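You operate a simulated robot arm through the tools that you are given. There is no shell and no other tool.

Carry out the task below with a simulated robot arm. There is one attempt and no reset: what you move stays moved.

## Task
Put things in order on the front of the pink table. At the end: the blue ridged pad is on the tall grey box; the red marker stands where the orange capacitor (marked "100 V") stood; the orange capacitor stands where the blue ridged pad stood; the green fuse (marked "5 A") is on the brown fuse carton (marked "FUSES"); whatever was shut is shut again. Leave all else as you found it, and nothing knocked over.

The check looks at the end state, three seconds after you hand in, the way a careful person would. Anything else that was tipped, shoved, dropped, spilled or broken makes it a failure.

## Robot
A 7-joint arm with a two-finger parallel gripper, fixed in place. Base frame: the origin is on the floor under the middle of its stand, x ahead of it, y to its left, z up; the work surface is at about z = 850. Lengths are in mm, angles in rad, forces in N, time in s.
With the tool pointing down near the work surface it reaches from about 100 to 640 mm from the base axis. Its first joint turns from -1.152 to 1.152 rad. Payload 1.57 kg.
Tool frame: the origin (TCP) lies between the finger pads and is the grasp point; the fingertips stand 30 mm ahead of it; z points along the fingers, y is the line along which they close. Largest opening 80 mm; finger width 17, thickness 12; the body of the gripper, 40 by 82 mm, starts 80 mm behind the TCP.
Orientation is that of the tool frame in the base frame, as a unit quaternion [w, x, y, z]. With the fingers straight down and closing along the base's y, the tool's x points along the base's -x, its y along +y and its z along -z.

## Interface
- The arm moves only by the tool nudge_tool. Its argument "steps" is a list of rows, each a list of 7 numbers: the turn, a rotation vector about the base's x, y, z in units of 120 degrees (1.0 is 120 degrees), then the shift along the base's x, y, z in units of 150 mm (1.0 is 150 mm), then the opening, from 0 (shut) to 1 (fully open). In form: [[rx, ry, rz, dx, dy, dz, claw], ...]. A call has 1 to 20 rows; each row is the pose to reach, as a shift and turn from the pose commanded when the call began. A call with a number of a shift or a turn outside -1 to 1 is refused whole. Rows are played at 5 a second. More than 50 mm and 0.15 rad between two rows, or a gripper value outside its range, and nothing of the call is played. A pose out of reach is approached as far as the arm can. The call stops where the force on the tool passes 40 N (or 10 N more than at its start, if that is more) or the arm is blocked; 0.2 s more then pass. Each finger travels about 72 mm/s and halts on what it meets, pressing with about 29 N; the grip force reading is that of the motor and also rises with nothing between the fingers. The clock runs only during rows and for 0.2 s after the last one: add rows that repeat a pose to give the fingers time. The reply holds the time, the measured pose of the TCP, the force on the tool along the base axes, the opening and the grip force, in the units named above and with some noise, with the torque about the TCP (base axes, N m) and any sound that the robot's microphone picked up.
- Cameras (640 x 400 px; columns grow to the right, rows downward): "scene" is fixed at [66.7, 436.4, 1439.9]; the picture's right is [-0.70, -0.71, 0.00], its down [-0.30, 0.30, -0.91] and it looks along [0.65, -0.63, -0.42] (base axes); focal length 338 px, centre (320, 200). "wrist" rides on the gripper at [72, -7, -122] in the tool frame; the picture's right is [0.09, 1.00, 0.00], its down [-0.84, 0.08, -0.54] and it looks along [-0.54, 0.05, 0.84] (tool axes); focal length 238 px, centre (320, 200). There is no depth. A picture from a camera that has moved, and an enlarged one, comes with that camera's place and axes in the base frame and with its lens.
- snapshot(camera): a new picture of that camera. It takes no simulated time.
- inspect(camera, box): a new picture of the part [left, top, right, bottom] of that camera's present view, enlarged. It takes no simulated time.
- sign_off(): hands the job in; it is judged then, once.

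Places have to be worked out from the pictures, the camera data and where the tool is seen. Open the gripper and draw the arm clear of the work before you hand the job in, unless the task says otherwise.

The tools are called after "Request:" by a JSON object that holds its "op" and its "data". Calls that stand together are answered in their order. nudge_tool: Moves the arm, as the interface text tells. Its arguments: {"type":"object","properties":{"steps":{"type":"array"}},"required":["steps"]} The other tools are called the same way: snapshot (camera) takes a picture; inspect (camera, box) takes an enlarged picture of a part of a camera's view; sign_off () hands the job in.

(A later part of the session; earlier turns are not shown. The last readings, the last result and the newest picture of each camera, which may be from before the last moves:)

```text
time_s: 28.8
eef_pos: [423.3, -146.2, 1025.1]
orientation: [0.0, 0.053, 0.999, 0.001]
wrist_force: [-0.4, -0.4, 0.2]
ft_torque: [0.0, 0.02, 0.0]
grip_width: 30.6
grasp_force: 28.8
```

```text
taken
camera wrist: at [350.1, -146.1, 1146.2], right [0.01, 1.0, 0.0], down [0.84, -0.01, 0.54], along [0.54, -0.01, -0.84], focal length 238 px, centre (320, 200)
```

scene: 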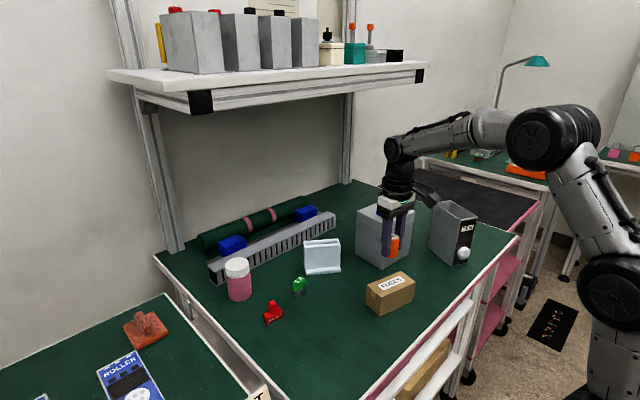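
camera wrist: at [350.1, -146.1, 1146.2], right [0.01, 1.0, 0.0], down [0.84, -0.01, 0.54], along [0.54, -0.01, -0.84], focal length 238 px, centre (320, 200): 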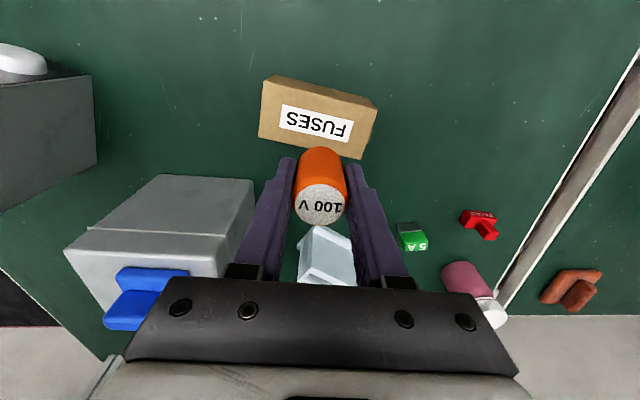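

The capacitor is held upright over the carton. I'll continue to above the pad's former spot (474.5,-10.8).

Request:
{"op": "nudge_tool", "data": {"steps": [[0, 0, 0, 0.03, 0.08, 0, 0.1], [0, 0, 0, 0.08, 0.22, 0, 0.1], [0, 0, 0, 0.14, 0.38, 0, 0.1], [0, 0, 0, 0.2, 0.54, 0, 0.1], [0, 0, 0, 0.26, 0.7, 0, 0.1], [0, 0, 0, 0.31, 0.83, 0, 0.1], [0, 0, 0, 0.341, 0.903, 0, 0.1], [0, 0, 0, 0.341, 0.903, 0, 0.1]]}}

```text
time_s: 30.6
eef_pos: [474.8, -12.0, 1024.1]
orientation: [0.0, 0.051, 0.999, 0.0]
wrist_force: [0.2, 0.1, -0.1]
ft_torque: [0.0, 0.0, -0.02]
grip_width: 30.6
grasp_force: 29.0
```

At (474.8,-11.5,1024.5), above the spot. I'll lower to about 2 mm above the table contact height.

Request:
{"op": "nudge_tool", "data": {"steps": [[0, 0, 0, 0, 0.003, -0.1, 0.1], [0, 0, 0, 0, 0.003, -0.25, 0.1], [0, 0, 0, 0, 0.003, -0.4, 0.1], [0, 0, 0, 0, 0.003, -0.55, 0.1], [0, 0, 0, 0, 0.003, -0.68, 0.1], [0, 0, 0, 0, 0.003, -0.79, 0.1], [0, 0, 0, 0, 0.003, -0.87, 0.1], [0, 0, 0, 0, 0.003, -0.915, 0.1], [0, 0, 0, 0, 0.003, -0.915, 0.1]]}}

Request:
{"op": "inspect", "data": {"camera": "scene", "box": [280, 250, 400, 340]}}

```text
time_s: 32.6
eef_pos: [474.3, -11.2, 887.5]
orientation: [0.001, 0.052, 0.999, -0.001]
wrist_force: [-0.2, 0.4, -0.5]
ft_torque: [-0.03, -0.01, 0.01]
grip_width: 30.7
grasp_force: 28.7
```

```text
4.44 times, centred on (340, 295) of scene
camera zoom: at [66.7, 436.4, 1439.9], right [-0.7, -0.71, 0.0], down [-0.3, 0.3, -0.91], along [0.65, -0.63, -0.42], focal length 1504 px, centre (231, -222)
```

zoom: 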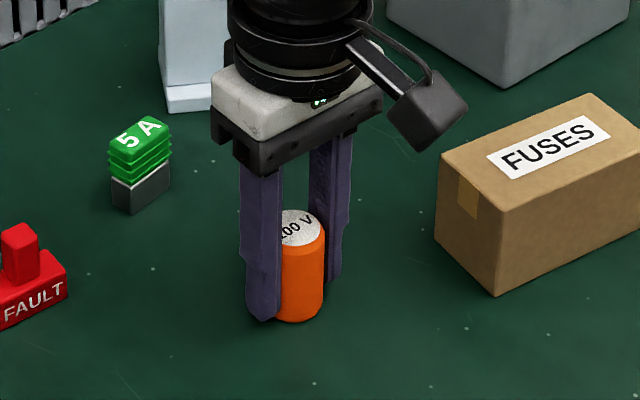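

A couple of millimetres remain. I'll lower in small steps until I feel contact.

Request:
{"op": "nudge_tool", "data": {"steps": [[0, 0, 0, 0, 0, -0.007, 0.1], [0, 0, 0, 0, 0, -0.014, 0.1], [0, 0, 0, 0, 0, -0.014, 0.1]]}}

```text
time_s: 33.4
eef_pos: [474.0, -10.8, 885.6]
orientation: [0.001, 0.052, 0.999, 0.0]
wrist_force: [-0.5, -0.2, 2.1]
ft_torque: [-0.02, -0.02, 0.0]
grip_width: 30.7
grasp_force: 28.7
```

Request:
{"op": "nudge_tool", "data": {"steps": [[0, 0, 0, 0, 0, -0.005, 0.1], [0, 0, 0, 0, 0, -0.005, 0.1]]}}

```text
time_s: 34.0
eef_pos: [475.2, -10.9, 886.3]
orientation: [0.001, 0.052, 0.999, -0.001]
wrist_force: [-2.7, -0.4, 8.8]
ft_torque: [0.05, 0.13, -0.02]
grip_width: 30.7
grasp_force: 29.1
```

Contact at 8.8 N confirms the capacitor is standing on the table. I'll ease off slightly and open gradually.

Request:
{"op": "nudge_tool", "data": {"steps": [[0, 0, 0, 0, 0, 0.003, 0.1], [0, 0, 0, 0, 0, 0.004, 0.35], [0, 0, 0, 0, 0, 0.004, 0.42], [0, 0, 0, 0, 0, 0.004, 0.5], [0, 0, 0, 0, 0, 0.004, 0.7], [0, 0, 0, 0, 0, 0.004, 0.9], [0, 0, 0, 0, 0, 0.004, 0.9]]}}

Request:
{"op": "snapshot", "data": {"camera": "wrist"}}

Request:
{"op": "inspect", "data": {"camera": "scene", "box": [280, 250, 400, 340]}}

```text
time_s: 35.6
eef_pos: [475.4, -11.9, 885.6]
orientation: [0.0, 0.052, 0.999, 0.0]
wrist_force: [-0.8, 0.1, 1.1]
ft_torque: [0.02, -0.02, 0.0]
grip_width: 72.0
grasp_force: 0.0
```

```text
taken
camera wrist: at [401.5, -10.8, 1006.5], right [0.01, 1.0, 0.0], down [0.84, -0.01, 0.54], along [0.54, -0.01, -0.84], focal length 238 px, centre (320, 200)
```

wrist: 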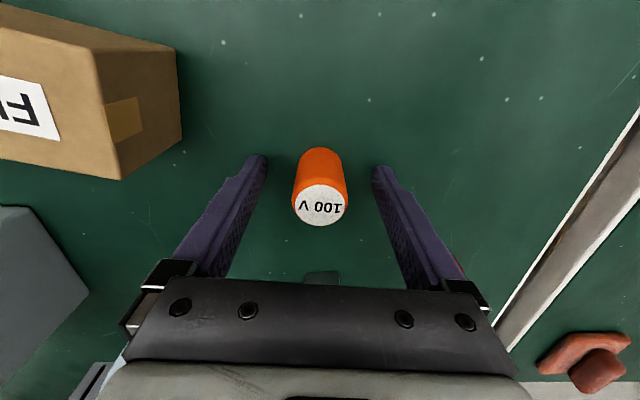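

```text
4.44 times, centred on (340, 295) of scene
camera zoom: at [66.7, 436.4, 1439.9], right [-0.7, -0.71, 0.0], down [-0.3, 0.3, -0.91], along [0.65, -0.63, -0.42], focal length 1504 px, centre (231, -222)
```

zoom: 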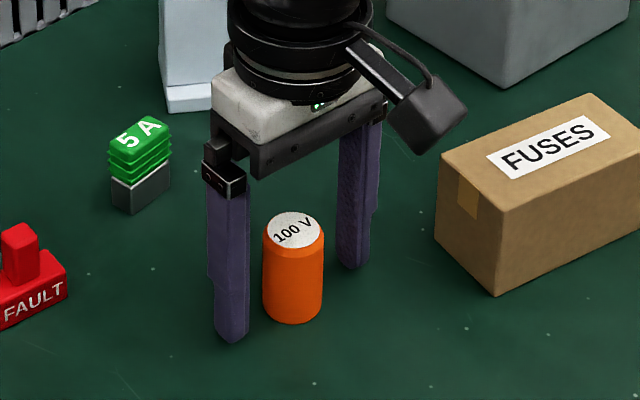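

The capacitor stands free and upright on the pad's old spot. I'll retreat straight up, then go toward the marker.

Request:
{"op": "nudge_tool", "data": {"steps": [[0, 0, 0, 0, 0, 0.06, 1], [0, 0, 0, 0, 0, 0.18, 1], [0, 0, 0, 0, 0, 0.34, 1], [0, 0, 0, 0, 0, 0.5, 1], [0, 0, 0, 0, 0, 0.66, 1], [0, 0, 0, 0.05, 0.1, 0.8, 1], [0, 0, 0, 0.15, 0.25, 0.9, 1], [0, 0, 0, 0.25, 0.4, 1.0, 1], [0, 0, 0, 0.35, 0.55, 1.0, 1], [0, 0, 0, 0.45, 0.68, 1.0, 1], [0, 0, 0, 0.45, 0.68, 1.0, 1]]}}

Request:
{"op": "snapshot", "data": {"camera": "wrist"}}

Request:
{"op": "snapshot", "data": {"camera": "scene"}}

```text
time_s: 38.0
eef_pos: [541.0, 91.2, 1035.5]
orientation: [0.0, 0.052, 0.999, -0.001]
wrist_force: [-0.6, -0.7, -0.4]
ft_torque: [0.01, 0.0, 0.0]
grip_width: 80.0
grasp_force: 0.1
```

```text
taken
camera wrist: at [469.0, 91.4, 1156.4], right [0.01, 1.0, 0.0], down [0.84, -0.01, 0.54], along [0.54, -0.01, -0.84], focal length 238 px, centre (320, 200)
```

wrist: 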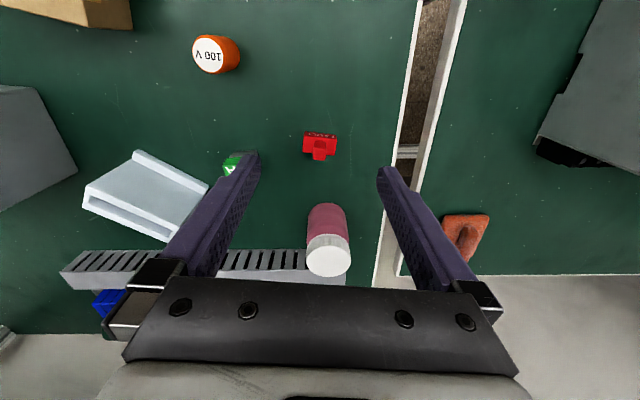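

```text
taken
```

scene: 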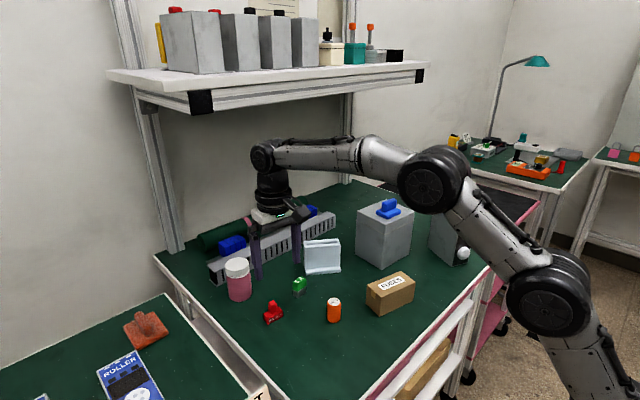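

The marker is visible between the fingers, with the pink jar behind it. I'll enlarge it for its post position and yaw.

Request:
{"op": "inspect", "data": {"camera": "wrist", "box": [285, 115, 355, 170]}}

Request:
{"op": "inspect", "data": {"camera": "wrist", "box": [200, 120, 370, 285]}}

Request:
{"op": "inspect", "data": {"camera": "scene", "box": [250, 285, 300, 335]}}

```text
7.27 times, centred on (320, 142) of wrist
camera zoom: at [469.0, 91.4, 1156.4], right [0.01, 1.0, 0.0], down [0.84, -0.01, 0.54], along [0.54, -0.01, -0.84], focal length 1734 px, centre (320, 618)
```

zoom: 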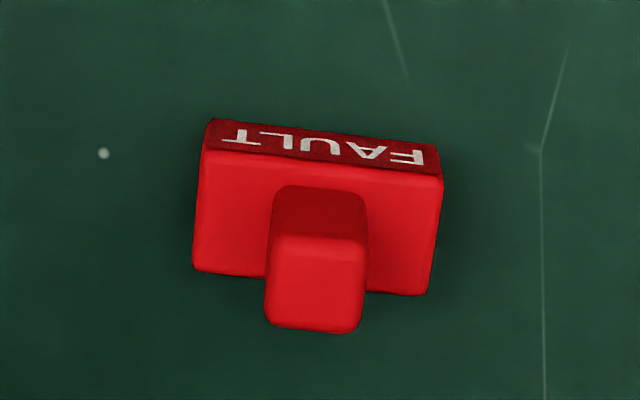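

```text
2.42 times, centred on (285, 202) of wrist
camera zoom: at [469.0, 91.4, 1156.4], right [0.01, 1.0, 0.0], down [0.84, -0.01, 0.54], along [0.54, -0.01, -0.84], focal length 578 px, centre (405, 194)
```

zoom: 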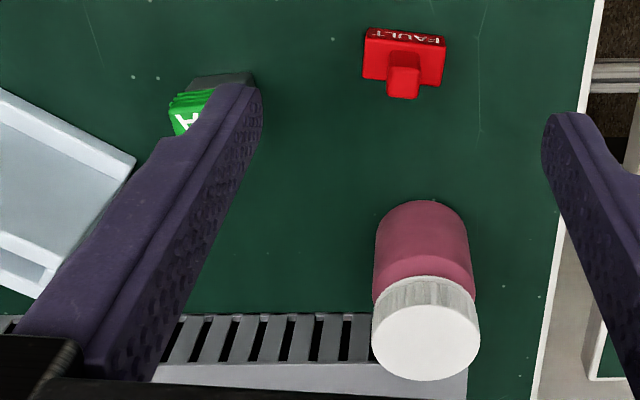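

```text
8.00 times, centred on (275, 310) of scene
camera zoom: at [66.7, 436.4, 1439.9], right [-0.7, -0.71, 0.0], down [-0.3, 0.3, -0.91], along [0.65, -0.63, -0.42], focal length 2706 px, centre (680, -680)
```

zoom: 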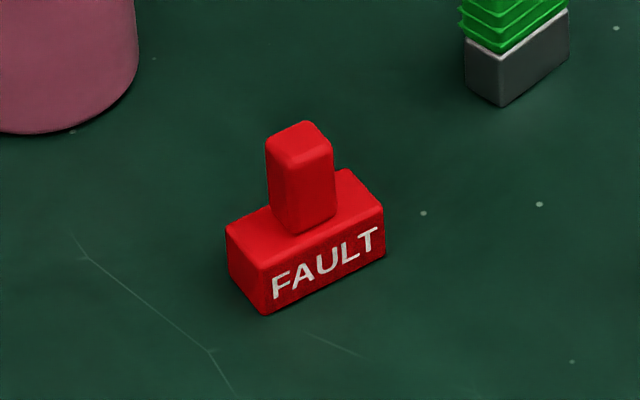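

The marker post centre is at (574.2,89.2), about 15.5 mm square, its top at z≈896 and its base top at z≈868, with a yaw of about -0.14 rad. I'll hover above it with matched yaw.

Request:
{"op": "nudge_tool", "data": {"steps": [[0, 0, -0.005, 0.06, -0.004, -0.08, 1], [0, 0, -0.01, 0.13, -0.008, -0.18, 1], [0, 0, -0.017, 0.19, -0.012, -0.3, 1], [0, 0, -0.017, 0.22, -0.012, -0.4, 1], [0, 0, -0.017, 0.22, -0.012, -0.46, 1], [0, 0, -0.017, 0.22, -0.012, -0.46, 1]]}}

Request:
{"op": "snapshot", "data": {"camera": "wrist"}}

Request:
{"op": "inspect", "data": {"camera": "wrist", "box": [270, 100, 374, 170]}}

```text
time_s: 39.4
eef_pos: [574.6, 88.8, 964.9]
orientation: [0.0, 0.071, 0.997, 0.001]
wrist_force: [-0.4, 0.0, -0.2]
ft_torque: [0.0, -0.02, 0.0]
grip_width: 79.7
grasp_force: 0.1
```

```text
taken
camera wrist: at [501.7, 92.1, 1087.4], right [0.05, 1.0, 0.0], down [0.84, -0.04, 0.54], along [0.54, -0.03, -0.84], focal length 238 px, centre (320, 200)
```

wrist: 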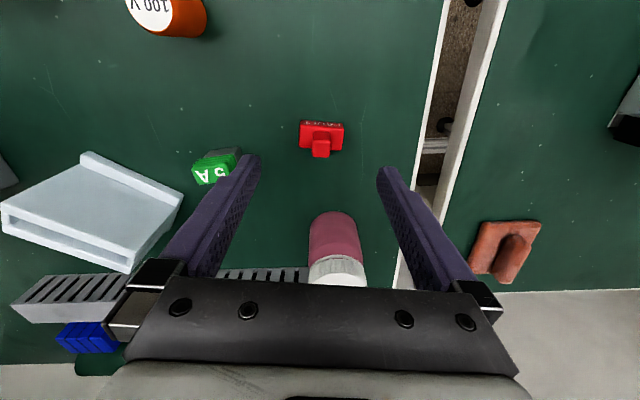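

```text
5.71 times, centred on (322, 135) of wrist
camera zoom: at [501.7, 92.1, 1087.4], right [0.05, 1.0, 0.0], down [0.84, -0.04, 0.54], along [0.54, -0.03, -0.84], focal length 1362 px, centre (309, 571)
```

zoom: 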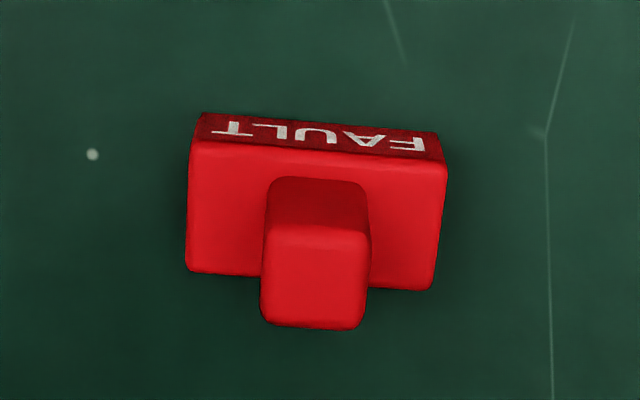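

The post centre is confirmed at (574.2,89.1). I'll descend to z≈901.5 so the fingertips stay above the marker's base block.

Request:
{"op": "nudge_tool", "data": {"steps": [[0, 0, 0, 0, 0, -0.12, 1], [0, 0, 0, 0, 0, -0.24, 1], [0, 0, 0, 0, 0, -0.34, 1], [0, 0, 0, 0, 0, -0.423, 1], [0, 0, 0, 0, 0, -0.423, 1]]}}

Request:
{"op": "snapshot", "data": {"camera": "wrist"}}

Request:
{"op": "inspect", "data": {"camera": "scene", "box": [220, 250, 320, 340]}}

```text
time_s: 40.6
eef_pos: [574.5, 90.0, 902.6]
orientation: [0.0, 0.069, 0.998, 0.0]
wrist_force: [-0.5, 0.2, -0.7]
ft_torque: [0.01, 0.04, 0.01]
grip_width: 80.0
grasp_force: 0.1
```

```text
taken
camera wrist: at [502.0, 92.3, 1023.8], right [0.05, 1.0, 0.0], down [0.84, -0.04, 0.54], along [0.54, -0.03, -0.84], focal length 238 px, centre (320, 200)
```

wrist: 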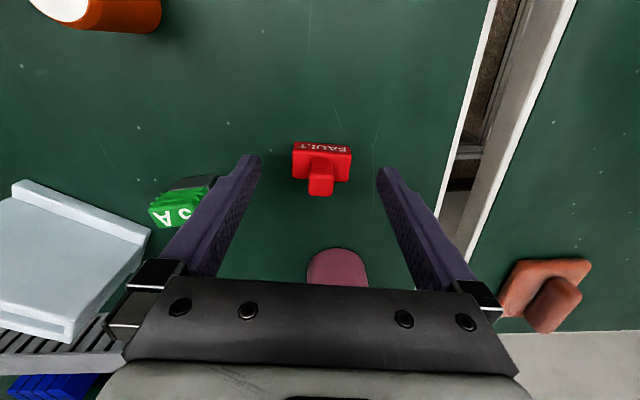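

```text
4.44 times, centred on (270, 295) of scene
camera zoom: at [66.7, 436.4, 1439.9], right [-0.7, -0.71, 0.0], down [-0.3, 0.3, -0.91], along [0.65, -0.63, -0.42], focal length 1504 px, centre (542, -222)
```

zoom: 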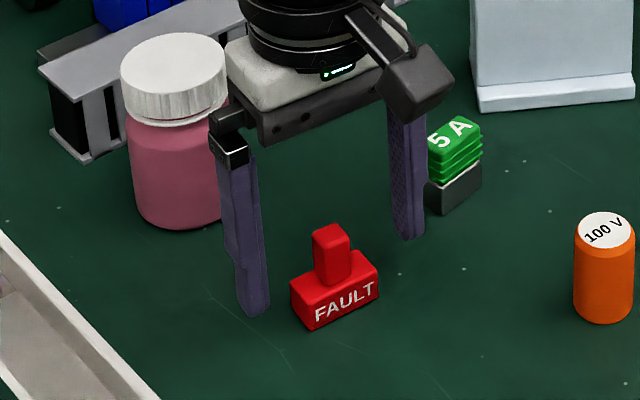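

The post lies midway between the fingers, tips above the base block. I'll close and let it settle.

Request:
{"op": "nudge_tool", "data": {"steps": [[0, 0, 0, 0, 0, 0, 0.7], [0, 0, 0, 0, 0, 0, 0.45], [0, 0, 0, 0, 0, 0, 0.25], [0, 0, 0, 0, 0, 0, 0.1], [0, 0, 0, 0, 0, 0, 0], [0, 0, 0, 0, 0, 0, 0]]}}

Request:
{"op": "snapshot", "data": {"camera": "wrist"}}

Request:
{"op": "inspect", "data": {"camera": "scene", "box": [220, 250, 320, 340]}}

```text
time_s: 42.0
eef_pos: [575.4, 89.2, 903.4]
orientation: [-0.001, 0.07, 0.998, 0.0]
wrist_force: [-0.2, 0.6, 0.5]
ft_torque: [0.03, 0.03, -0.01]
grip_width: 15.1
grasp_force: 29.7
```

```text
taken
camera wrist: at [502.0, 92.3, 1024.1], right [0.05, 1.0, 0.0], down [0.84, -0.04, 0.54], along [0.54, -0.03, -0.84], focal length 238 px, centre (320, 200)
```

wrist: 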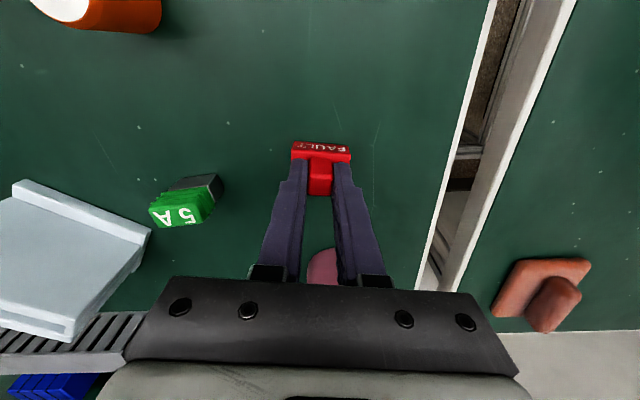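

```text
4.44 times, centred on (270, 295) of scene
camera zoom: at [66.7, 436.4, 1439.9], right [-0.7, -0.71, 0.0], down [-0.3, 0.3, -0.91], along [0.65, -0.63, -0.42], focal length 1504 px, centre (542, -222)
```

zoom: 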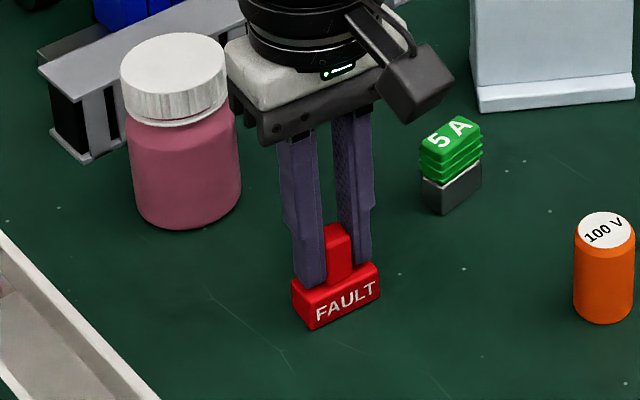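

The marker is gripped at 15.1 mm with 29.7 N. I'll lift it straight up and then carry it across in stages, staying clear of the tall box.

Request:
{"op": "nudge_tool", "data": {"steps": [[0, 0, 0, 0, 0, 0.04, 0], [0, 0, 0, 0, 0, 0.12, 0], [0, 0, 0, 0, 0, 0.26, 0], [0, 0, 0, 0, 0, 0.4, 0], [0, 0, 0, 0, 0, 0.55, 0], [0, 0, 0, 0, 0, 0.7, 0], [0, 0, 0, 0, 0, 0.83, 0], [0, 0, 0, 0, 0, 0.9, 0], [0, 0, 0, 0, 0, 0.9, 0]]}}

Request:
{"op": "snapshot", "data": {"camera": "wrist"}}

Request:
{"op": "inspect", "data": {"camera": "scene", "box": [200, 200, 360, 340]}}

```text
time_s: 44.0
eef_pos: [574.8, 88.4, 1036.9]
orientation: [0.0, 0.069, 0.998, 0.001]
wrist_force: [-0.2, 0.2, -0.4]
ft_torque: [-0.02, 0.0, 0.0]
grip_width: 15.0
grasp_force: 28.5
```

```text
taken
camera wrist: at [502.1, 92.4, 1158.4], right [0.05, 1.0, 0.0], down [0.84, -0.04, 0.54], along [0.54, -0.03, -0.84], focal length 238 px, centre (320, 200)
```

wrist: 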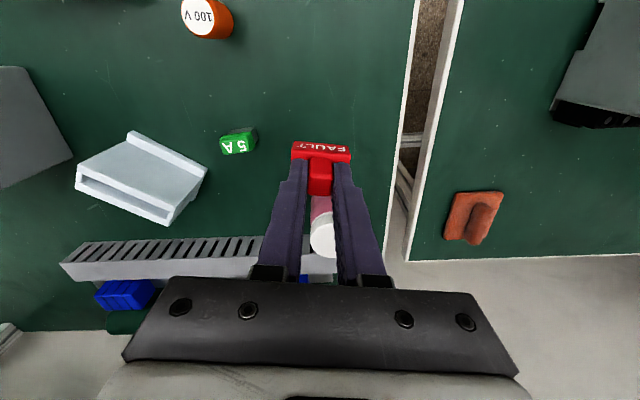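

```text
2.86 times, centred on (280, 270) of scene
camera zoom: at [66.7, 436.4, 1439.9], right [-0.7, -0.71, 0.0], down [-0.3, 0.3, -0.91], along [0.65, -0.63, -0.42], focal length 967 px, centre (434, 0)
```

zoom: 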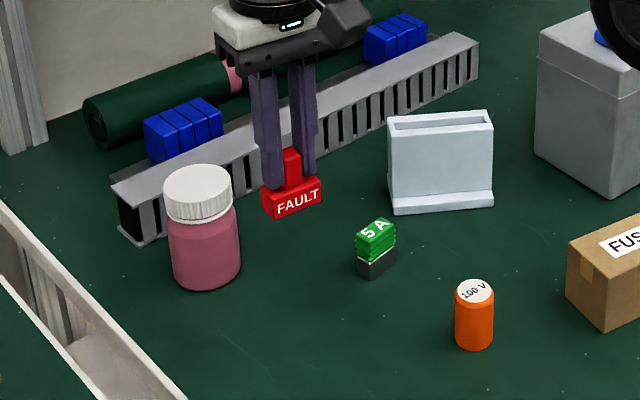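

The marker hangs level. I'll carry it toward the capacitor's old spot in two legs.

Request:
{"op": "nudge_tool", "data": {"steps": [[0, 0, 0, -0.04, -0.06, 0, 0], [0, 0, 0, -0.12, -0.18, 0, 0], [0, 0, 0, -0.22, -0.33, 0, 0], [0, 0, 0, -0.32, -0.48, 0, 0], [0, 0, 0, -0.42, -0.63, 0, 0], [0, 0, 0, -0.52, -0.78, 0, 0], [0, 0, 0, -0.6, -0.9, 0, 0], [0, 0, 0, -0.66, -0.98, 0, 0], [0, 0, 0, -0.66, -0.98, 0, 0]]}}

Request:
{"op": "nudge_tool", "data": {"steps": [[0, 0, 0, -0.04, -0.06, 0, 0], [0, 0, 0, -0.12, -0.18, 0, 0], [0, 0, 0, -0.22, -0.33, 0, 0], [0, 0, 0, -0.32, -0.48, 0, 0], [0, 0, 0, -0.42, -0.63, 0, 0], [0, 0, 0, -0.52, -0.78, 0, 0], [0, 0, 0, -0.6, -0.9, 0, 0], [0, 0, 0, -0.66, -0.98, 0, 0], [0, 0, 0, -0.66, -0.98, 0, 0]]}}

Request:
{"op": "snapshot", "data": {"camera": "wrist"}}

Request:
{"op": "snapshot", "data": {"camera": "scene"}}

```text
time_s: 46.0
eef_pos: [475.2, -58.2, 1037.1]
orientation: [0.001, 0.071, 0.997, 0.0]
wrist_force: [0.8, 0.8, -0.4]
ft_torque: [0.02, 0.02, -0.01]
grip_width: 15.2
grasp_force: 28.8
```

```text
time_s: 48.0
eef_pos: [376.0, -204.5, 1038.7]
orientation: [0.0, 0.069, 0.998, 0.0]
wrist_force: [0.4, 0.6, -0.7]
ft_torque: [0.01, 0.04, 0.03]
grip_width: 15.3
grasp_force: 28.9
```

```text
taken
camera wrist: at [303.7, -201.6, 1159.1], right [0.05, 1.0, 0.0], down [0.84, -0.04, 0.54], along [0.54, -0.03, -0.84], focal length 238 px, centre (320, 200)
```

wrist: 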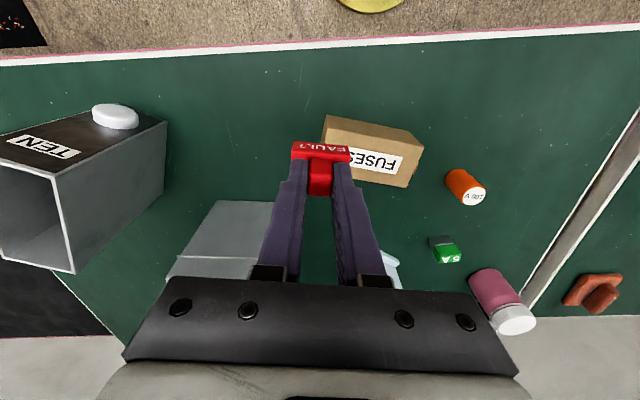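

```text
taken
```

scene: 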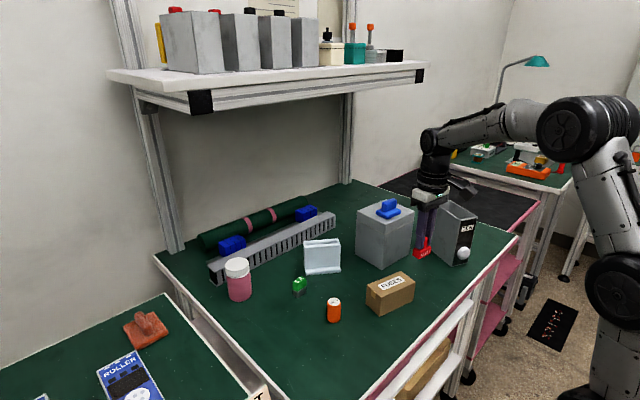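

At (376,-204.7,1038). I'll finish the lateral move to (373.7,-290.3), then lower most of the way.

Request:
{"op": "nudge_tool", "data": {"steps": [[0, 0, 0, -0.003, -0.08, 0, 0], [0, 0, 0, -0.006, -0.22, 0, 0], [0, 0, 0, -0.01, -0.37, 0, 0], [0, 0, 0, -0.013, -0.49, 0, 0], [0, 0, 0, -0.015, -0.571, 0, 0], [0, 0, 0, -0.015, -0.571, 0, 0], [0, 0, 0, -0.015, -0.571, -0.1, 0], [0, 0, 0, -0.015, -0.571, -0.25, 0], [0, 0, 0, -0.015, -0.571, -0.4, 0], [0, 0, 0, -0.015, -0.571, -0.55, 0], [0, 0, 0, -0.015, -0.571, -0.68, 0], [0, 0, 0, -0.015, -0.571, -0.78, 0], [0, 0, 0, -0.015, -0.571, -0.78, 0]]}}

Request:
{"op": "snapshot", "data": {"camera": "wrist"}}

Request:
{"op": "inspect", "data": {"camera": "scene", "box": [390, 215, 480, 300]}}

```text
time_s: 50.8
eef_pos: [375.1, -289.6, 919.3]
orientation: [0.0, 0.069, 0.998, 0.0]
wrist_force: [0.0, 0.3, -0.8]
ft_torque: [0.01, -0.01, 0.0]
grip_width: 15.0
grasp_force: 28.7
```

```text
taken
camera wrist: at [302.0, -287.0, 1041.5], right [0.05, 1.0, 0.0], down [0.84, -0.04, 0.54], along [0.54, -0.03, -0.84], focal length 238 px, centre (320, 200)
```

wrist: 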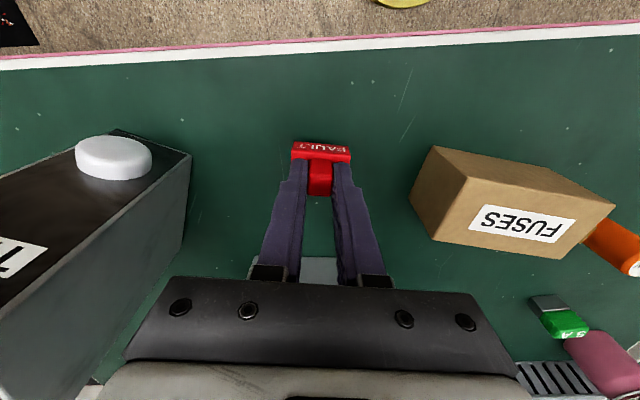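

```text
4.71 times, centred on (435, 258) of scene
camera zoom: at [66.7, 436.4, 1439.9], right [-0.7, -0.71, 0.0], down [-0.3, 0.3, -0.91], along [0.65, -0.63, -0.42], focal length 1592 px, centre (-221, -71)
```

zoom: 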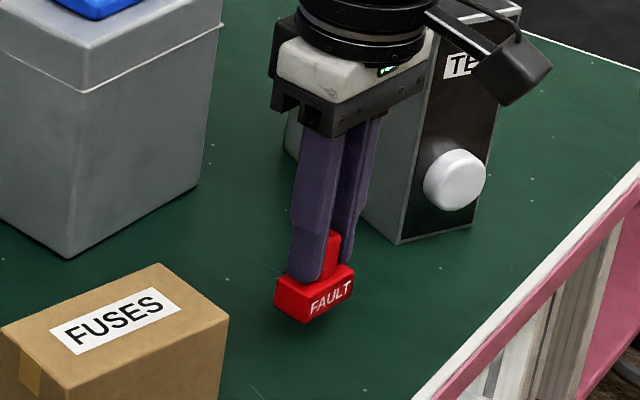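

About 17 mm above the table. I'll lower to within a couple of millimetres.

Request:
{"op": "nudge_tool", "data": {"steps": [[0, 0, 0, 0, 0, -0.05, 0], [0, 0, 0, 0, 0, -0.09, 0], [0, 0, 0, 0, 0, -0.104, 0], [0, 0, 0, 0, 0, -0.104, 0]]}}

Request:
{"op": "nudge_tool", "data": {"steps": [[0, 0, 0, 0, 0, -0.006, 0], [0, 0, 0, 0, 0, -0.01, 0], [0, 0, 0, 0, 0, -0.01, 0]]}}

```text
time_s: 51.8
eef_pos: [375.5, -291.9, 905.9]
orientation: [0.0, 0.069, 0.998, 0.0]
wrist_force: [0.1, 0.4, -1.1]
ft_torque: [-0.03, 0.03, -0.02]
grip_width: 15.0
grasp_force: 29.1
```

```text
time_s: 52.6
eef_pos: [374.8, -291.5, 902.6]
orientation: [0.0, 0.069, 0.998, 0.0]
wrist_force: [-1.0, 1.0, -0.4]
ft_torque: [0.0, 0.06, -0.01]
grip_width: 14.9
grasp_force: 28.8
```

No contact force yet, so I'll go down another millimetre or so in small steps.

Request:
{"op": "nudge_tool", "data": {"steps": [[0, 0, 0, 0, 0, -0.005, 0], [0, 0, 0, 0, 0, -0.008, 0], [0, 0, 0, 0, 0, -0.008, 0]]}}

Request:
{"op": "inspect", "data": {"camera": "scene", "box": [405, 240, 465, 290]}}

```text
time_s: 53.4
eef_pos: [374.8, -291.1, 902.9]
orientation: [0.0, 0.07, 0.998, 0.0]
wrist_force: [-0.1, 1.2, 2.5]
ft_torque: [0.0, 0.02, -0.01]
grip_width: 15.2
grasp_force: 28.9
```

```text
8.00 times, centred on (435, 265) of scene
camera zoom: at [66.7, 436.4, 1439.9], right [-0.7, -0.71, 0.0], down [-0.3, 0.3, -0.91], along [0.65, -0.63, -0.42], focal length 2706 px, centre (-600, -320)
```

zoom: 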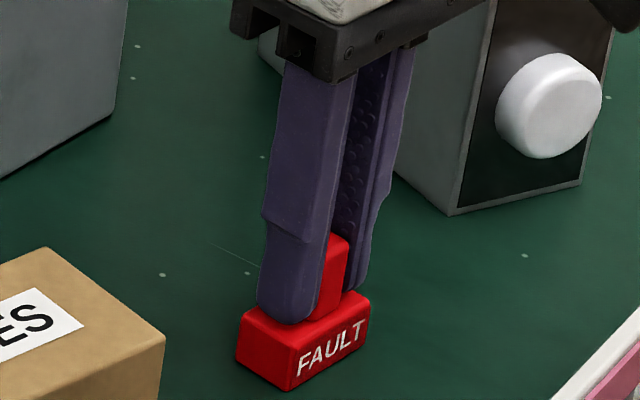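

A light 2.5 N contact has begun. I'll press half a millimetre more to confirm.

Request:
{"op": "nudge_tool", "data": {"steps": [[0, 0, 0, 0, 0, -0.004, 0], [0, 0, 0, 0, 0, -0.004, 0]]}}

```text
time_s: 54.0
eef_pos: [375.1, -291.1, 904.0]
orientation: [0.001, 0.07, 0.998, 0.0]
wrist_force: [-0.4, 1.8, 8.8]
ft_torque: [0.12, 0.07, -0.02]
grip_width: 15.0
grasp_force: 29.1
```

Contact at 8.8 N confirms the marker stands on the table. I'll ease off slightly and open gradually.

Request:
{"op": "nudge_tool", "data": {"steps": [[0, 0, 0, 0, 0, 0.003, 0], [0, 0, 0, 0, 0, 0.003, 0.15], [0, 0, 0, 0, 0, 0.003, 0.22], [0, 0, 0, 0, 0, 0.003, 0.3], [0, 0, 0, 0, 0, 0.003, 0.5], [0, 0, 0, 0, 0, 0.003, 0.7], [0, 0, 0, 0, 0, 0.003, 0.7]]}}

Request:
{"op": "snapshot", "data": {"camera": "wrist"}}

Request:
{"op": "inspect", "data": {"camera": "scene", "box": [390, 215, 480, 300]}}

```text
time_s: 55.6
eef_pos: [374.5, -289.3, 902.7]
orientation: [0.0, 0.07, 0.998, 0.0]
wrist_force: [0.1, -0.1, 0.0]
ft_torque: [-0.02, -0.03, -0.02]
grip_width: 55.9
grasp_force: 0.1
```

```text
taken
camera wrist: at [301.9, -287.6, 1023.6], right [0.05, 1.0, 0.0], down [0.84, -0.04, 0.54], along [0.54, -0.03, -0.84], focal length 238 px, centre (320, 200)
```

wrist: 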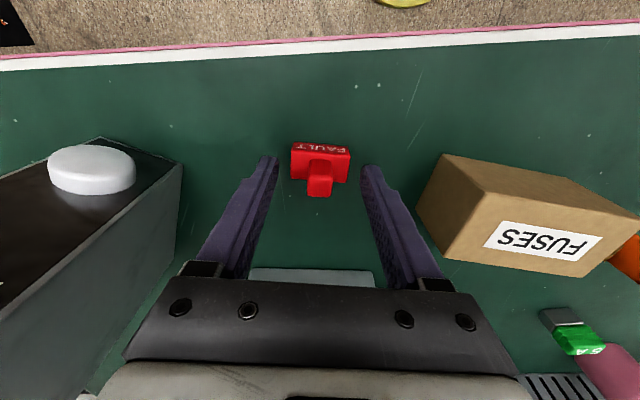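

```text
4.71 times, centred on (435, 258) of scene
camera zoom: at [66.7, 436.4, 1439.9], right [-0.7, -0.71, 0.0], down [-0.3, 0.3, -0.91], along [0.65, -0.63, -0.42], focal length 1592 px, centre (-221, -71)
```

zoom: 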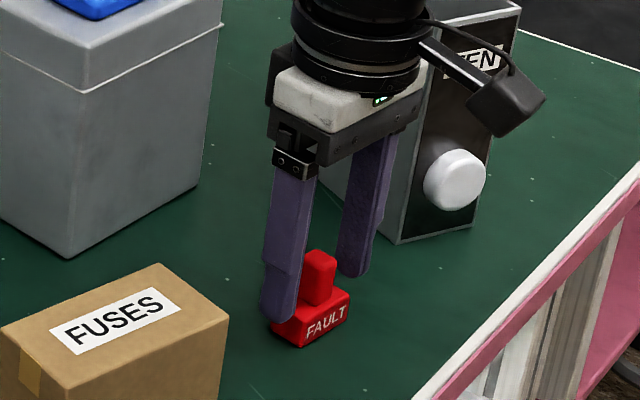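

The marker stands free and upright where the capacitor was. I'll retreat straight up, then move toward the fuse, going along +y first to keep clear of the tall box.

Request:
{"op": "nudge_tool", "data": {"steps": [[0, 0, 0, 0, 0, 0.06, 0.8], [0, 0, 0, 0, 0, 0.18, 1], [0, 0, 0, 0, 0, 0.34, 1], [0, 0, 0, 0, 0, 0.5, 1], [0, 0, 0, 0, 0, 0.66, 1], [0, 0, 0, 0, 0.1, 0.82, 1], [0, 0, 0, 0, 0.25, 0.95, 1], [0, 0, 0, 0, 0.45, 1.0, 1], [0, 0, 0, 0, 0.65, 1.0, 1], [0, 0, 0, 0.05, 0.85, 1.0, 1], [0, 0, 0, 0.1, 1.0, 1.0, 1], [0, 0, 0, 0.1, 1.0, 1.0, 1]]}}

Request:
{"op": "nudge_tool", "data": {"steps": [[0, 0, 0.01, 0.1, 0.1, 0, 1], [0, 0, 0.02, 0.25, 0.23, 0, 1], [0, 0, 0.03, 0.4, 0.36, 0, 1], [0, 0, 0.04, 0.55, 0.5, 0, 1], [0, 0, 0.05, 0.7, 0.64, 0, 1], [0, 0, 0.05, 0.82, 0.78, 0, 1], [0, 0, 0.05, 0.9, 0.88, 0, 1], [0, 0, 0.05, 0.9, 0.88, 0, 1]]}}

Request:
{"op": "snapshot", "data": {"camera": "wrist"}}

Request:
{"op": "snapshot", "data": {"camera": "scene"}}

```text
time_s: 58.2
eef_pos: [390.8, -140.0, 1052.9]
orientation: [0.0, 0.071, 0.997, 0.001]
wrist_force: [0.4, 0.0, 0.6]
ft_torque: [0.0, 0.0, 0.01]
grip_width: 79.8
grasp_force: 0.1
```

```text
time_s: 60.0
eef_pos: [524.3, -8.8, 1051.7]
orientation: [-0.001, 0.018, 1.0, -0.001]
wrist_force: [0.5, 0.4, 0.4]
ft_torque: [0.02, 0.01, 0.01]
grip_width: 79.9
grasp_force: 0.0
```

```text
taken
camera wrist: at [452.2, -12.7, 1173.1], right [-0.06, 1.0, 0.0], down [0.84, 0.05, 0.54], along [0.54, 0.03, -0.84], focal length 238 px, centre (320, 200)
```

wrist: 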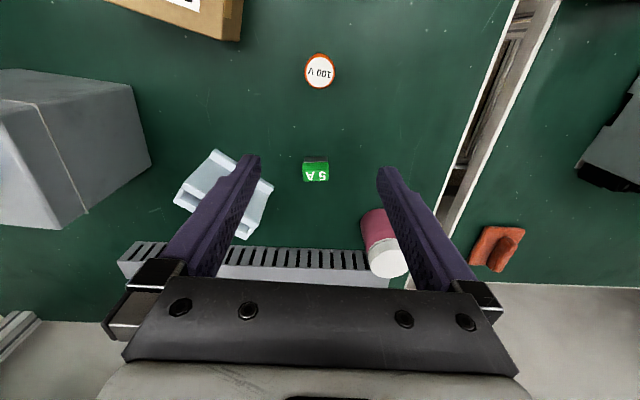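

```text
taken
```

scene: 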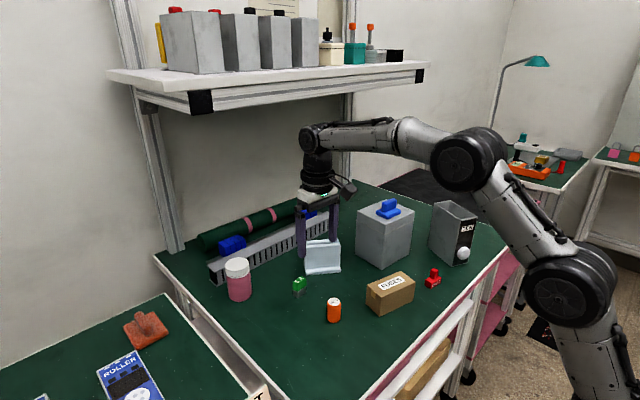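

The marker now stands at the capacitor's old place in the scene view. I'll enlarge the fuse and check clearance to the white holder.

Request:
{"op": "inspect", "data": {"camera": "wrist", "box": [280, 140, 352, 190]}}

Request:
{"op": "inspect", "data": {"camera": "wrist", "box": [160, 130, 400, 280]}}

Request:
{"op": "inspect", "data": {"camera": "scene", "box": [270, 225, 350, 305]}}

```text
8.00 times, centred on (316, 165) of wrist
camera zoom: at [452.2, -12.7, 1173.1], right [-0.06, 1.0, 0.0], down [0.84, 0.05, 0.54], along [0.54, 0.03, -0.84], focal length 1907 px, centre (352, 480)
```

zoom: 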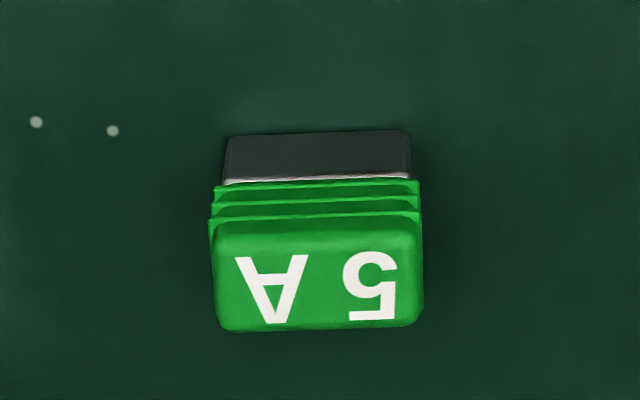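

```text
2.67 times, centred on (280, 205) of wrist
camera zoom: at [452.2, -12.7, 1173.1], right [-0.06, 1.0, 0.0], down [0.84, 0.05, 0.54], along [0.54, 0.03, -0.84], focal length 636 px, centre (427, 187)
```

zoom: 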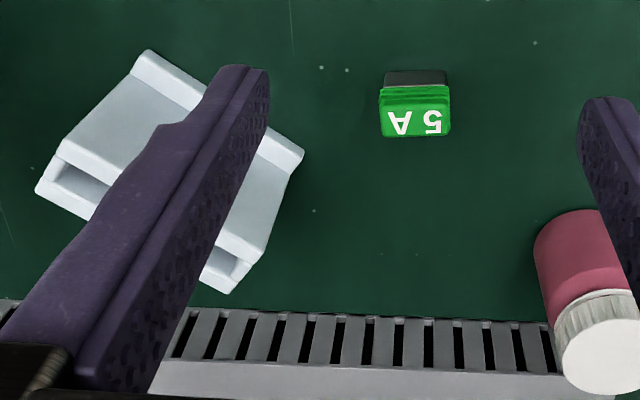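

```text
5.00 times, centred on (310, 265) of scene
camera zoom: at [66.7, 436.4, 1439.9], right [-0.7, -0.71, 0.0], down [-0.3, 0.3, -0.91], along [0.65, -0.63, -0.42], focal length 1692 px, centre (370, -125)
```

zoom: 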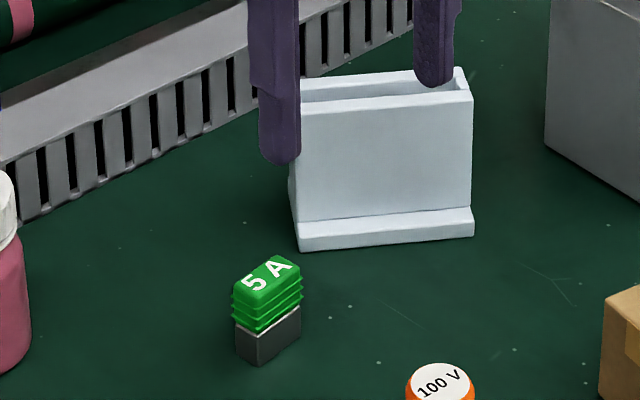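

The fuse centre is near (595.3,-10.6), roughly 33 x 17 mm, with a yaw of about +0.06 rad, and the white holder's nearest edge is over 30 mm from where the finger will be. I'll hover above the fuse with matching yaw.

Request:
{"op": "nudge_tool", "data": {"steps": [[0, 0, 0.01, 0.1, -0.003, -0.08, 1], [0, 0, 0.02, 0.22, -0.006, -0.18, 1], [0, 0, 0.03, 0.34, -0.01, -0.3, 1], [0, 0, 0.04, 0.44, -0.013, -0.43, 1], [0, 0, 0.045, 0.473, -0.016, -0.56, 1], [0, 0, 0.045, 0.473, -0.016, -0.66, 1], [0, 0, 0.045, 0.473, -0.016, -0.66, 1]]}}

Request:
{"op": "snapshot", "data": {"camera": "wrist"}}

Request:
{"op": "inspect", "data": {"camera": "wrist", "box": [270, 110, 374, 180]}}

Request:
{"op": "inspect", "data": {"camera": "scene", "box": [260, 215, 360, 315]}}

```text
time_s: 61.6
eef_pos: [596.2, -10.5, 953.1]
orientation: [0.001, -0.029, 1.0, 0.0]
wrist_force: [0.6, -1.3, 0.4]
ft_torque: [-0.01, 0.03, 0.0]
grip_width: 79.9
grasp_force: 0.0
```

```text
taken
camera wrist: at [523.9, -22.2, 1074.4], right [-0.15, 0.99, 0.0], down [0.83, 0.13, 0.54], along [0.54, 0.08, -0.84], focal length 238 px, centre (320, 200)
```

wrist: 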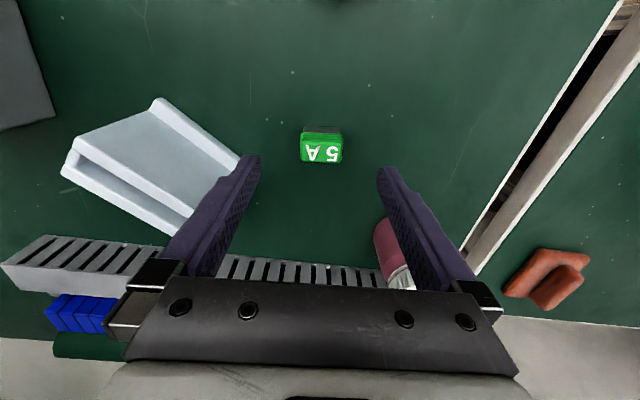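

```text
5.71 times, centred on (322, 145) of wrist
camera zoom: at [523.9, -22.2, 1074.4], right [-0.15, 0.99, 0.0], down [0.83, 0.13, 0.54], along [0.54, 0.08, -0.84], focal length 1362 px, centre (309, 514)
```

zoom: 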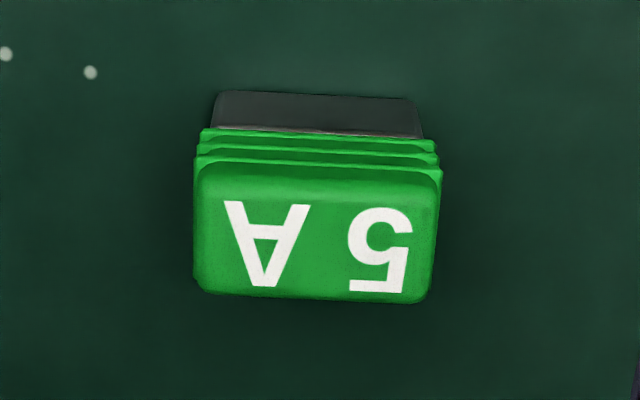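

```text
4.00 times, centred on (310, 265) of scene
camera zoom: at [66.7, 436.4, 1439.9], right [-0.7, -0.71, 0.0], down [-0.3, 0.3, -0.91], along [0.65, -0.63, -0.42], focal length 1353 px, centre (360, -60)
```

zoom: 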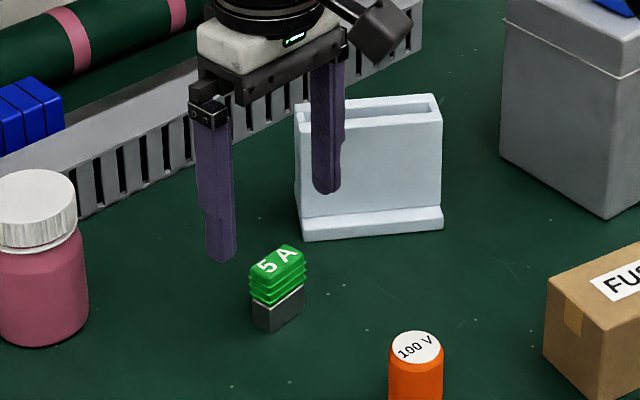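

The tool is centred over the fuse at (595,-11); the fuse needs a touch more yaw (~+0.045 rad). I'll apply that and descend to z≈885.

Request:
{"op": "nudge_tool", "data": {"steps": [[0, 0, 0.01, 0, 0, -0.06, 1], [0, 0, 0.02, 0, 0, -0.15, 1], [0, 0, 0.02, 0, 0, -0.26, 1], [0, 0, 0.02, 0, 0, -0.36, 1], [0, 0, 0.02, 0, 0, -0.43, 1], [0, 0, 0.02, 0, 0, -0.455, 1], [0, 0, 0.02, 0, 0, -0.455, 1]]}}

Request:
{"op": "snapshot", "data": {"camera": "wrist"}}

Request:
{"op": "inspect", "data": {"camera": "scene", "box": [260, 235, 350, 315]}}

```text
time_s: 63.2
eef_pos: [595.4, -10.7, 885.2]
orientation: [0.0, -0.05, 0.999, 0.0]
wrist_force: [-0.9, 0.1, -0.6]
ft_torque: [0.0, 0.02, 0.03]
grip_width: 80.3
grasp_force: 0.1
```

```text
taken
camera wrist: at [524.2, -25.2, 1006.4], right [-0.19, 0.98, 0.0], down [0.82, 0.16, 0.54], along [0.53, 0.1, -0.84], focal length 238 px, centre (320, 200)
```

wrist: 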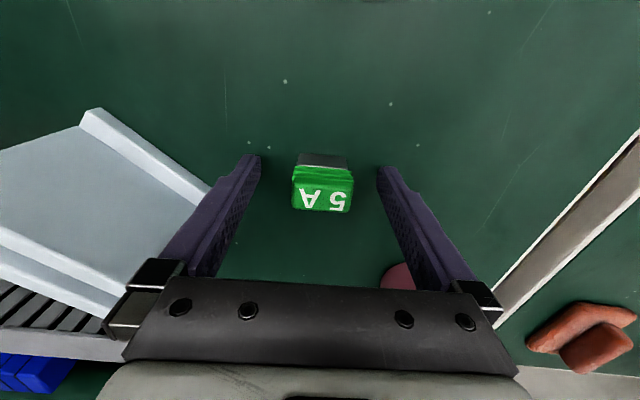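

```text
5.00 times, centred on (305, 275) of scene
camera zoom: at [66.7, 436.4, 1439.9], right [-0.7, -0.71, 0.0], down [-0.3, 0.3, -0.91], along [0.65, -0.63, -0.42], focal length 1692 px, centre (395, -175)
```

zoom: 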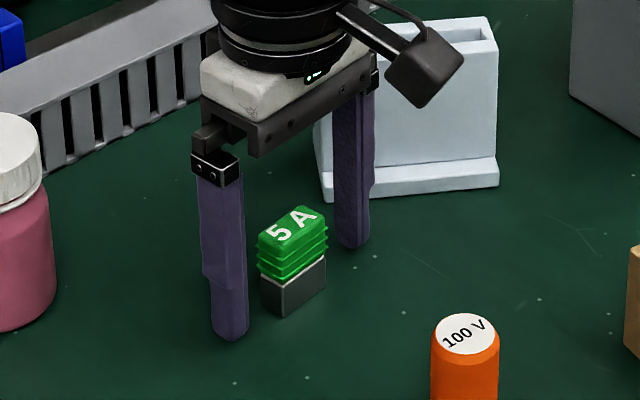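

The fuse is centred between the fingers. I'll close and settle.

Request:
{"op": "nudge_tool", "data": {"steps": [[0, 0, 0, 0, 0, 0, 0.7], [0, 0, 0, 0, 0, 0, 0.5], [0, 0, 0, 0, 0, 0, 0.3], [0, 0, 0, 0, 0, 0, 0.15], [0, 0, 0, 0, 0, 0, 0.15]]}}

Request:
{"op": "snapshot", "data": {"camera": "wrist"}}

Request:
{"op": "inspect", "data": {"camera": "scene", "box": [260, 235, 350, 315]}}

```text
time_s: 64.4
eef_pos: [595.0, -11.2, 884.5]
orientation: [0.0, -0.05, 0.999, 0.0]
wrist_force: [-0.3, -0.6, 0.0]
ft_torque: [0.0, 0.02, -0.01]
grip_width: 33.3
grasp_force: 29.1
```

```text
taken
camera wrist: at [524.2, -25.2, 1006.6], right [-0.19, 0.98, 0.0], down [0.82, 0.16, 0.54], along [0.53, 0.1, -0.84], focal length 238 px, centre (320, 200)
```

wrist: 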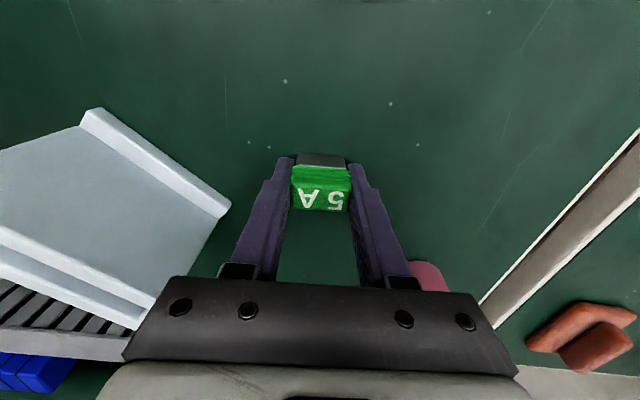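

```text
5.00 times, centred on (305, 275) of scene
camera zoom: at [66.7, 436.4, 1439.9], right [-0.7, -0.71, 0.0], down [-0.3, 0.3, -0.91], along [0.65, -0.63, -0.42], focal length 1692 px, centre (395, -175)
```

zoom: 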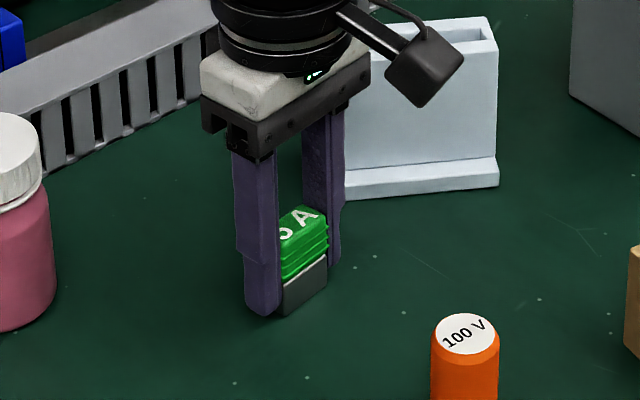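

The fuse is gripped at 33.3 mm with 29 N; the TCP is about 34.7 mm above its foot. I'll lift straight up.

Request:
{"op": "nudge_tool", "data": {"steps": [[0, 0, 0, 0, 0, 0.04, 0.15], [0, 0, 0, 0, 0, 0.12, 0.15], [0, 0, 0, 0, 0, 0.26, 0.15], [0, 0, 0, 0, 0, 0.4, 0.15], [0, 0, 0, 0, 0, 0.55, 0.15], [0, 0, 0, 0, 0, 0.7, 0.15], [0, 0, 0, 0, 0, 0.85, 0.15], [0, 0, 0, 0, 0, 0.93, 0.15], [0, 0, 0, 0, 0, 0.93, 0.15]]}}

Request:
{"op": "snapshot", "data": {"camera": "wrist"}}

Request:
{"op": "inspect", "data": {"camera": "scene", "box": [240, 180, 380, 320]}}

```text
time_s: 66.4
eef_pos: [596.2, -10.7, 1025.8]
orientation: [0.001, -0.05, 0.999, 0.002]
wrist_force: [-0.2, 0.0, -0.1]
ft_torque: [0.02, -0.01, 0.0]
grip_width: 32.9
grasp_force: 29.0
```

```text
taken
camera wrist: at [524.0, -25.2, 1145.9], right [-0.19, 0.98, 0.0], down [0.82, 0.16, 0.54], along [0.53, 0.1, -0.84], focal length 238 px, centre (320, 200)
```

wrist: 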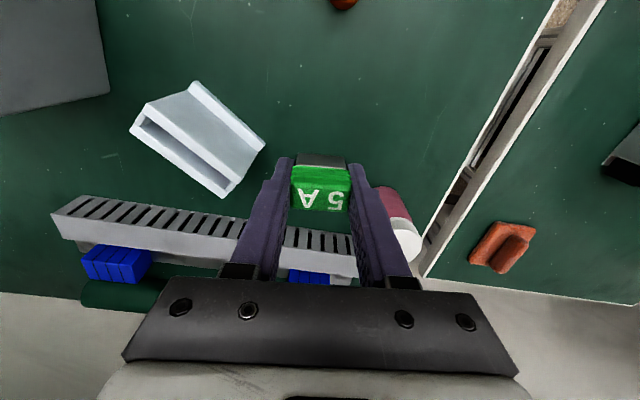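

```text
2.86 times, centred on (310, 250) of scene
camera zoom: at [66.7, 436.4, 1439.9], right [-0.7, -0.71, 0.0], down [-0.3, 0.3, -0.91], along [0.65, -0.63, -0.42], focal length 967 px, centre (349, 57)
```

zoom: 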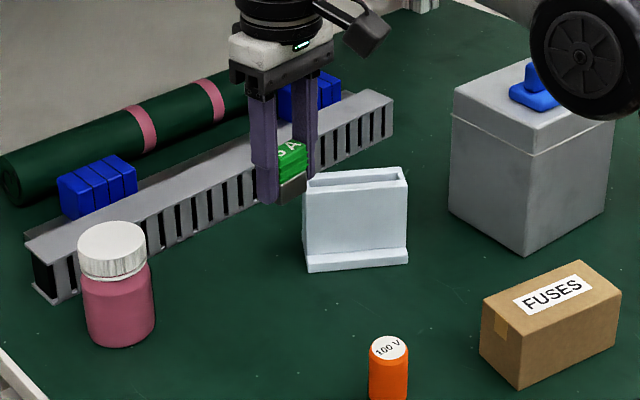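

The fuse hangs level. I'll carry it toward the carton, turning it to the carton's orientation on the way and stopping short for a look.

Request:
{"op": "nudge_tool", "data": {"steps": [[0, 0, -0.01, -0.06, -0.04, 0, 0.15], [0, 0, -0.03, -0.17, -0.12, 0, 0.15], [0, 0, -0.05, -0.32, -0.22, 0, 0.15], [0, 0, -0.07, -0.47, -0.34, 0, 0.15], [0, 0, -0.09, -0.62, -0.46, 0, 0.15], [0, 0, -0.11, -0.77, -0.58, 0, 0.15], [0, 0, -0.13, -0.9, -0.7, 0, 0.15], [0, 0, -0.15, -0.97, -0.76, 0, 0.15], [0, 0, -0.158, -0.97, -0.76, 0, 0.15]]}}

Request:
{"op": "snapshot", "data": {"camera": "wrist"}}

Request:
{"op": "snapshot", "data": {"camera": "scene"}}

```text
time_s: 68.4
eef_pos: [450.9, -124.0, 1023.2]
orientation: [0.0, 0.115, 0.993, 0.0]
wrist_force: [-0.5, -0.3, 0.3]
ft_torque: [-0.03, 0.01, 0.01]
grip_width: 33.0
grasp_force: 29.2
```

```text
taken
camera wrist: at [378.3, -115.5, 1145.8], right [0.14, 0.99, 0.0], down [0.83, -0.12, 0.54], along [0.54, -0.07, -0.84], focal length 238 px, centre (320, 200)
```

wrist: 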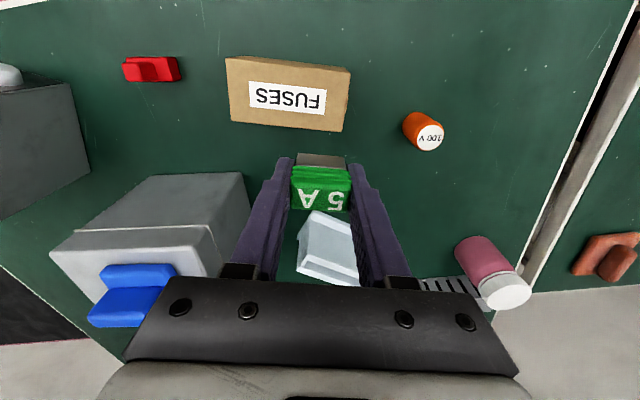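

```text
taken
```

scene: 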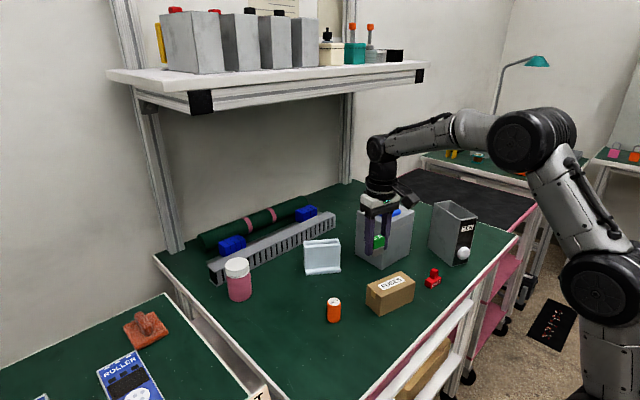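

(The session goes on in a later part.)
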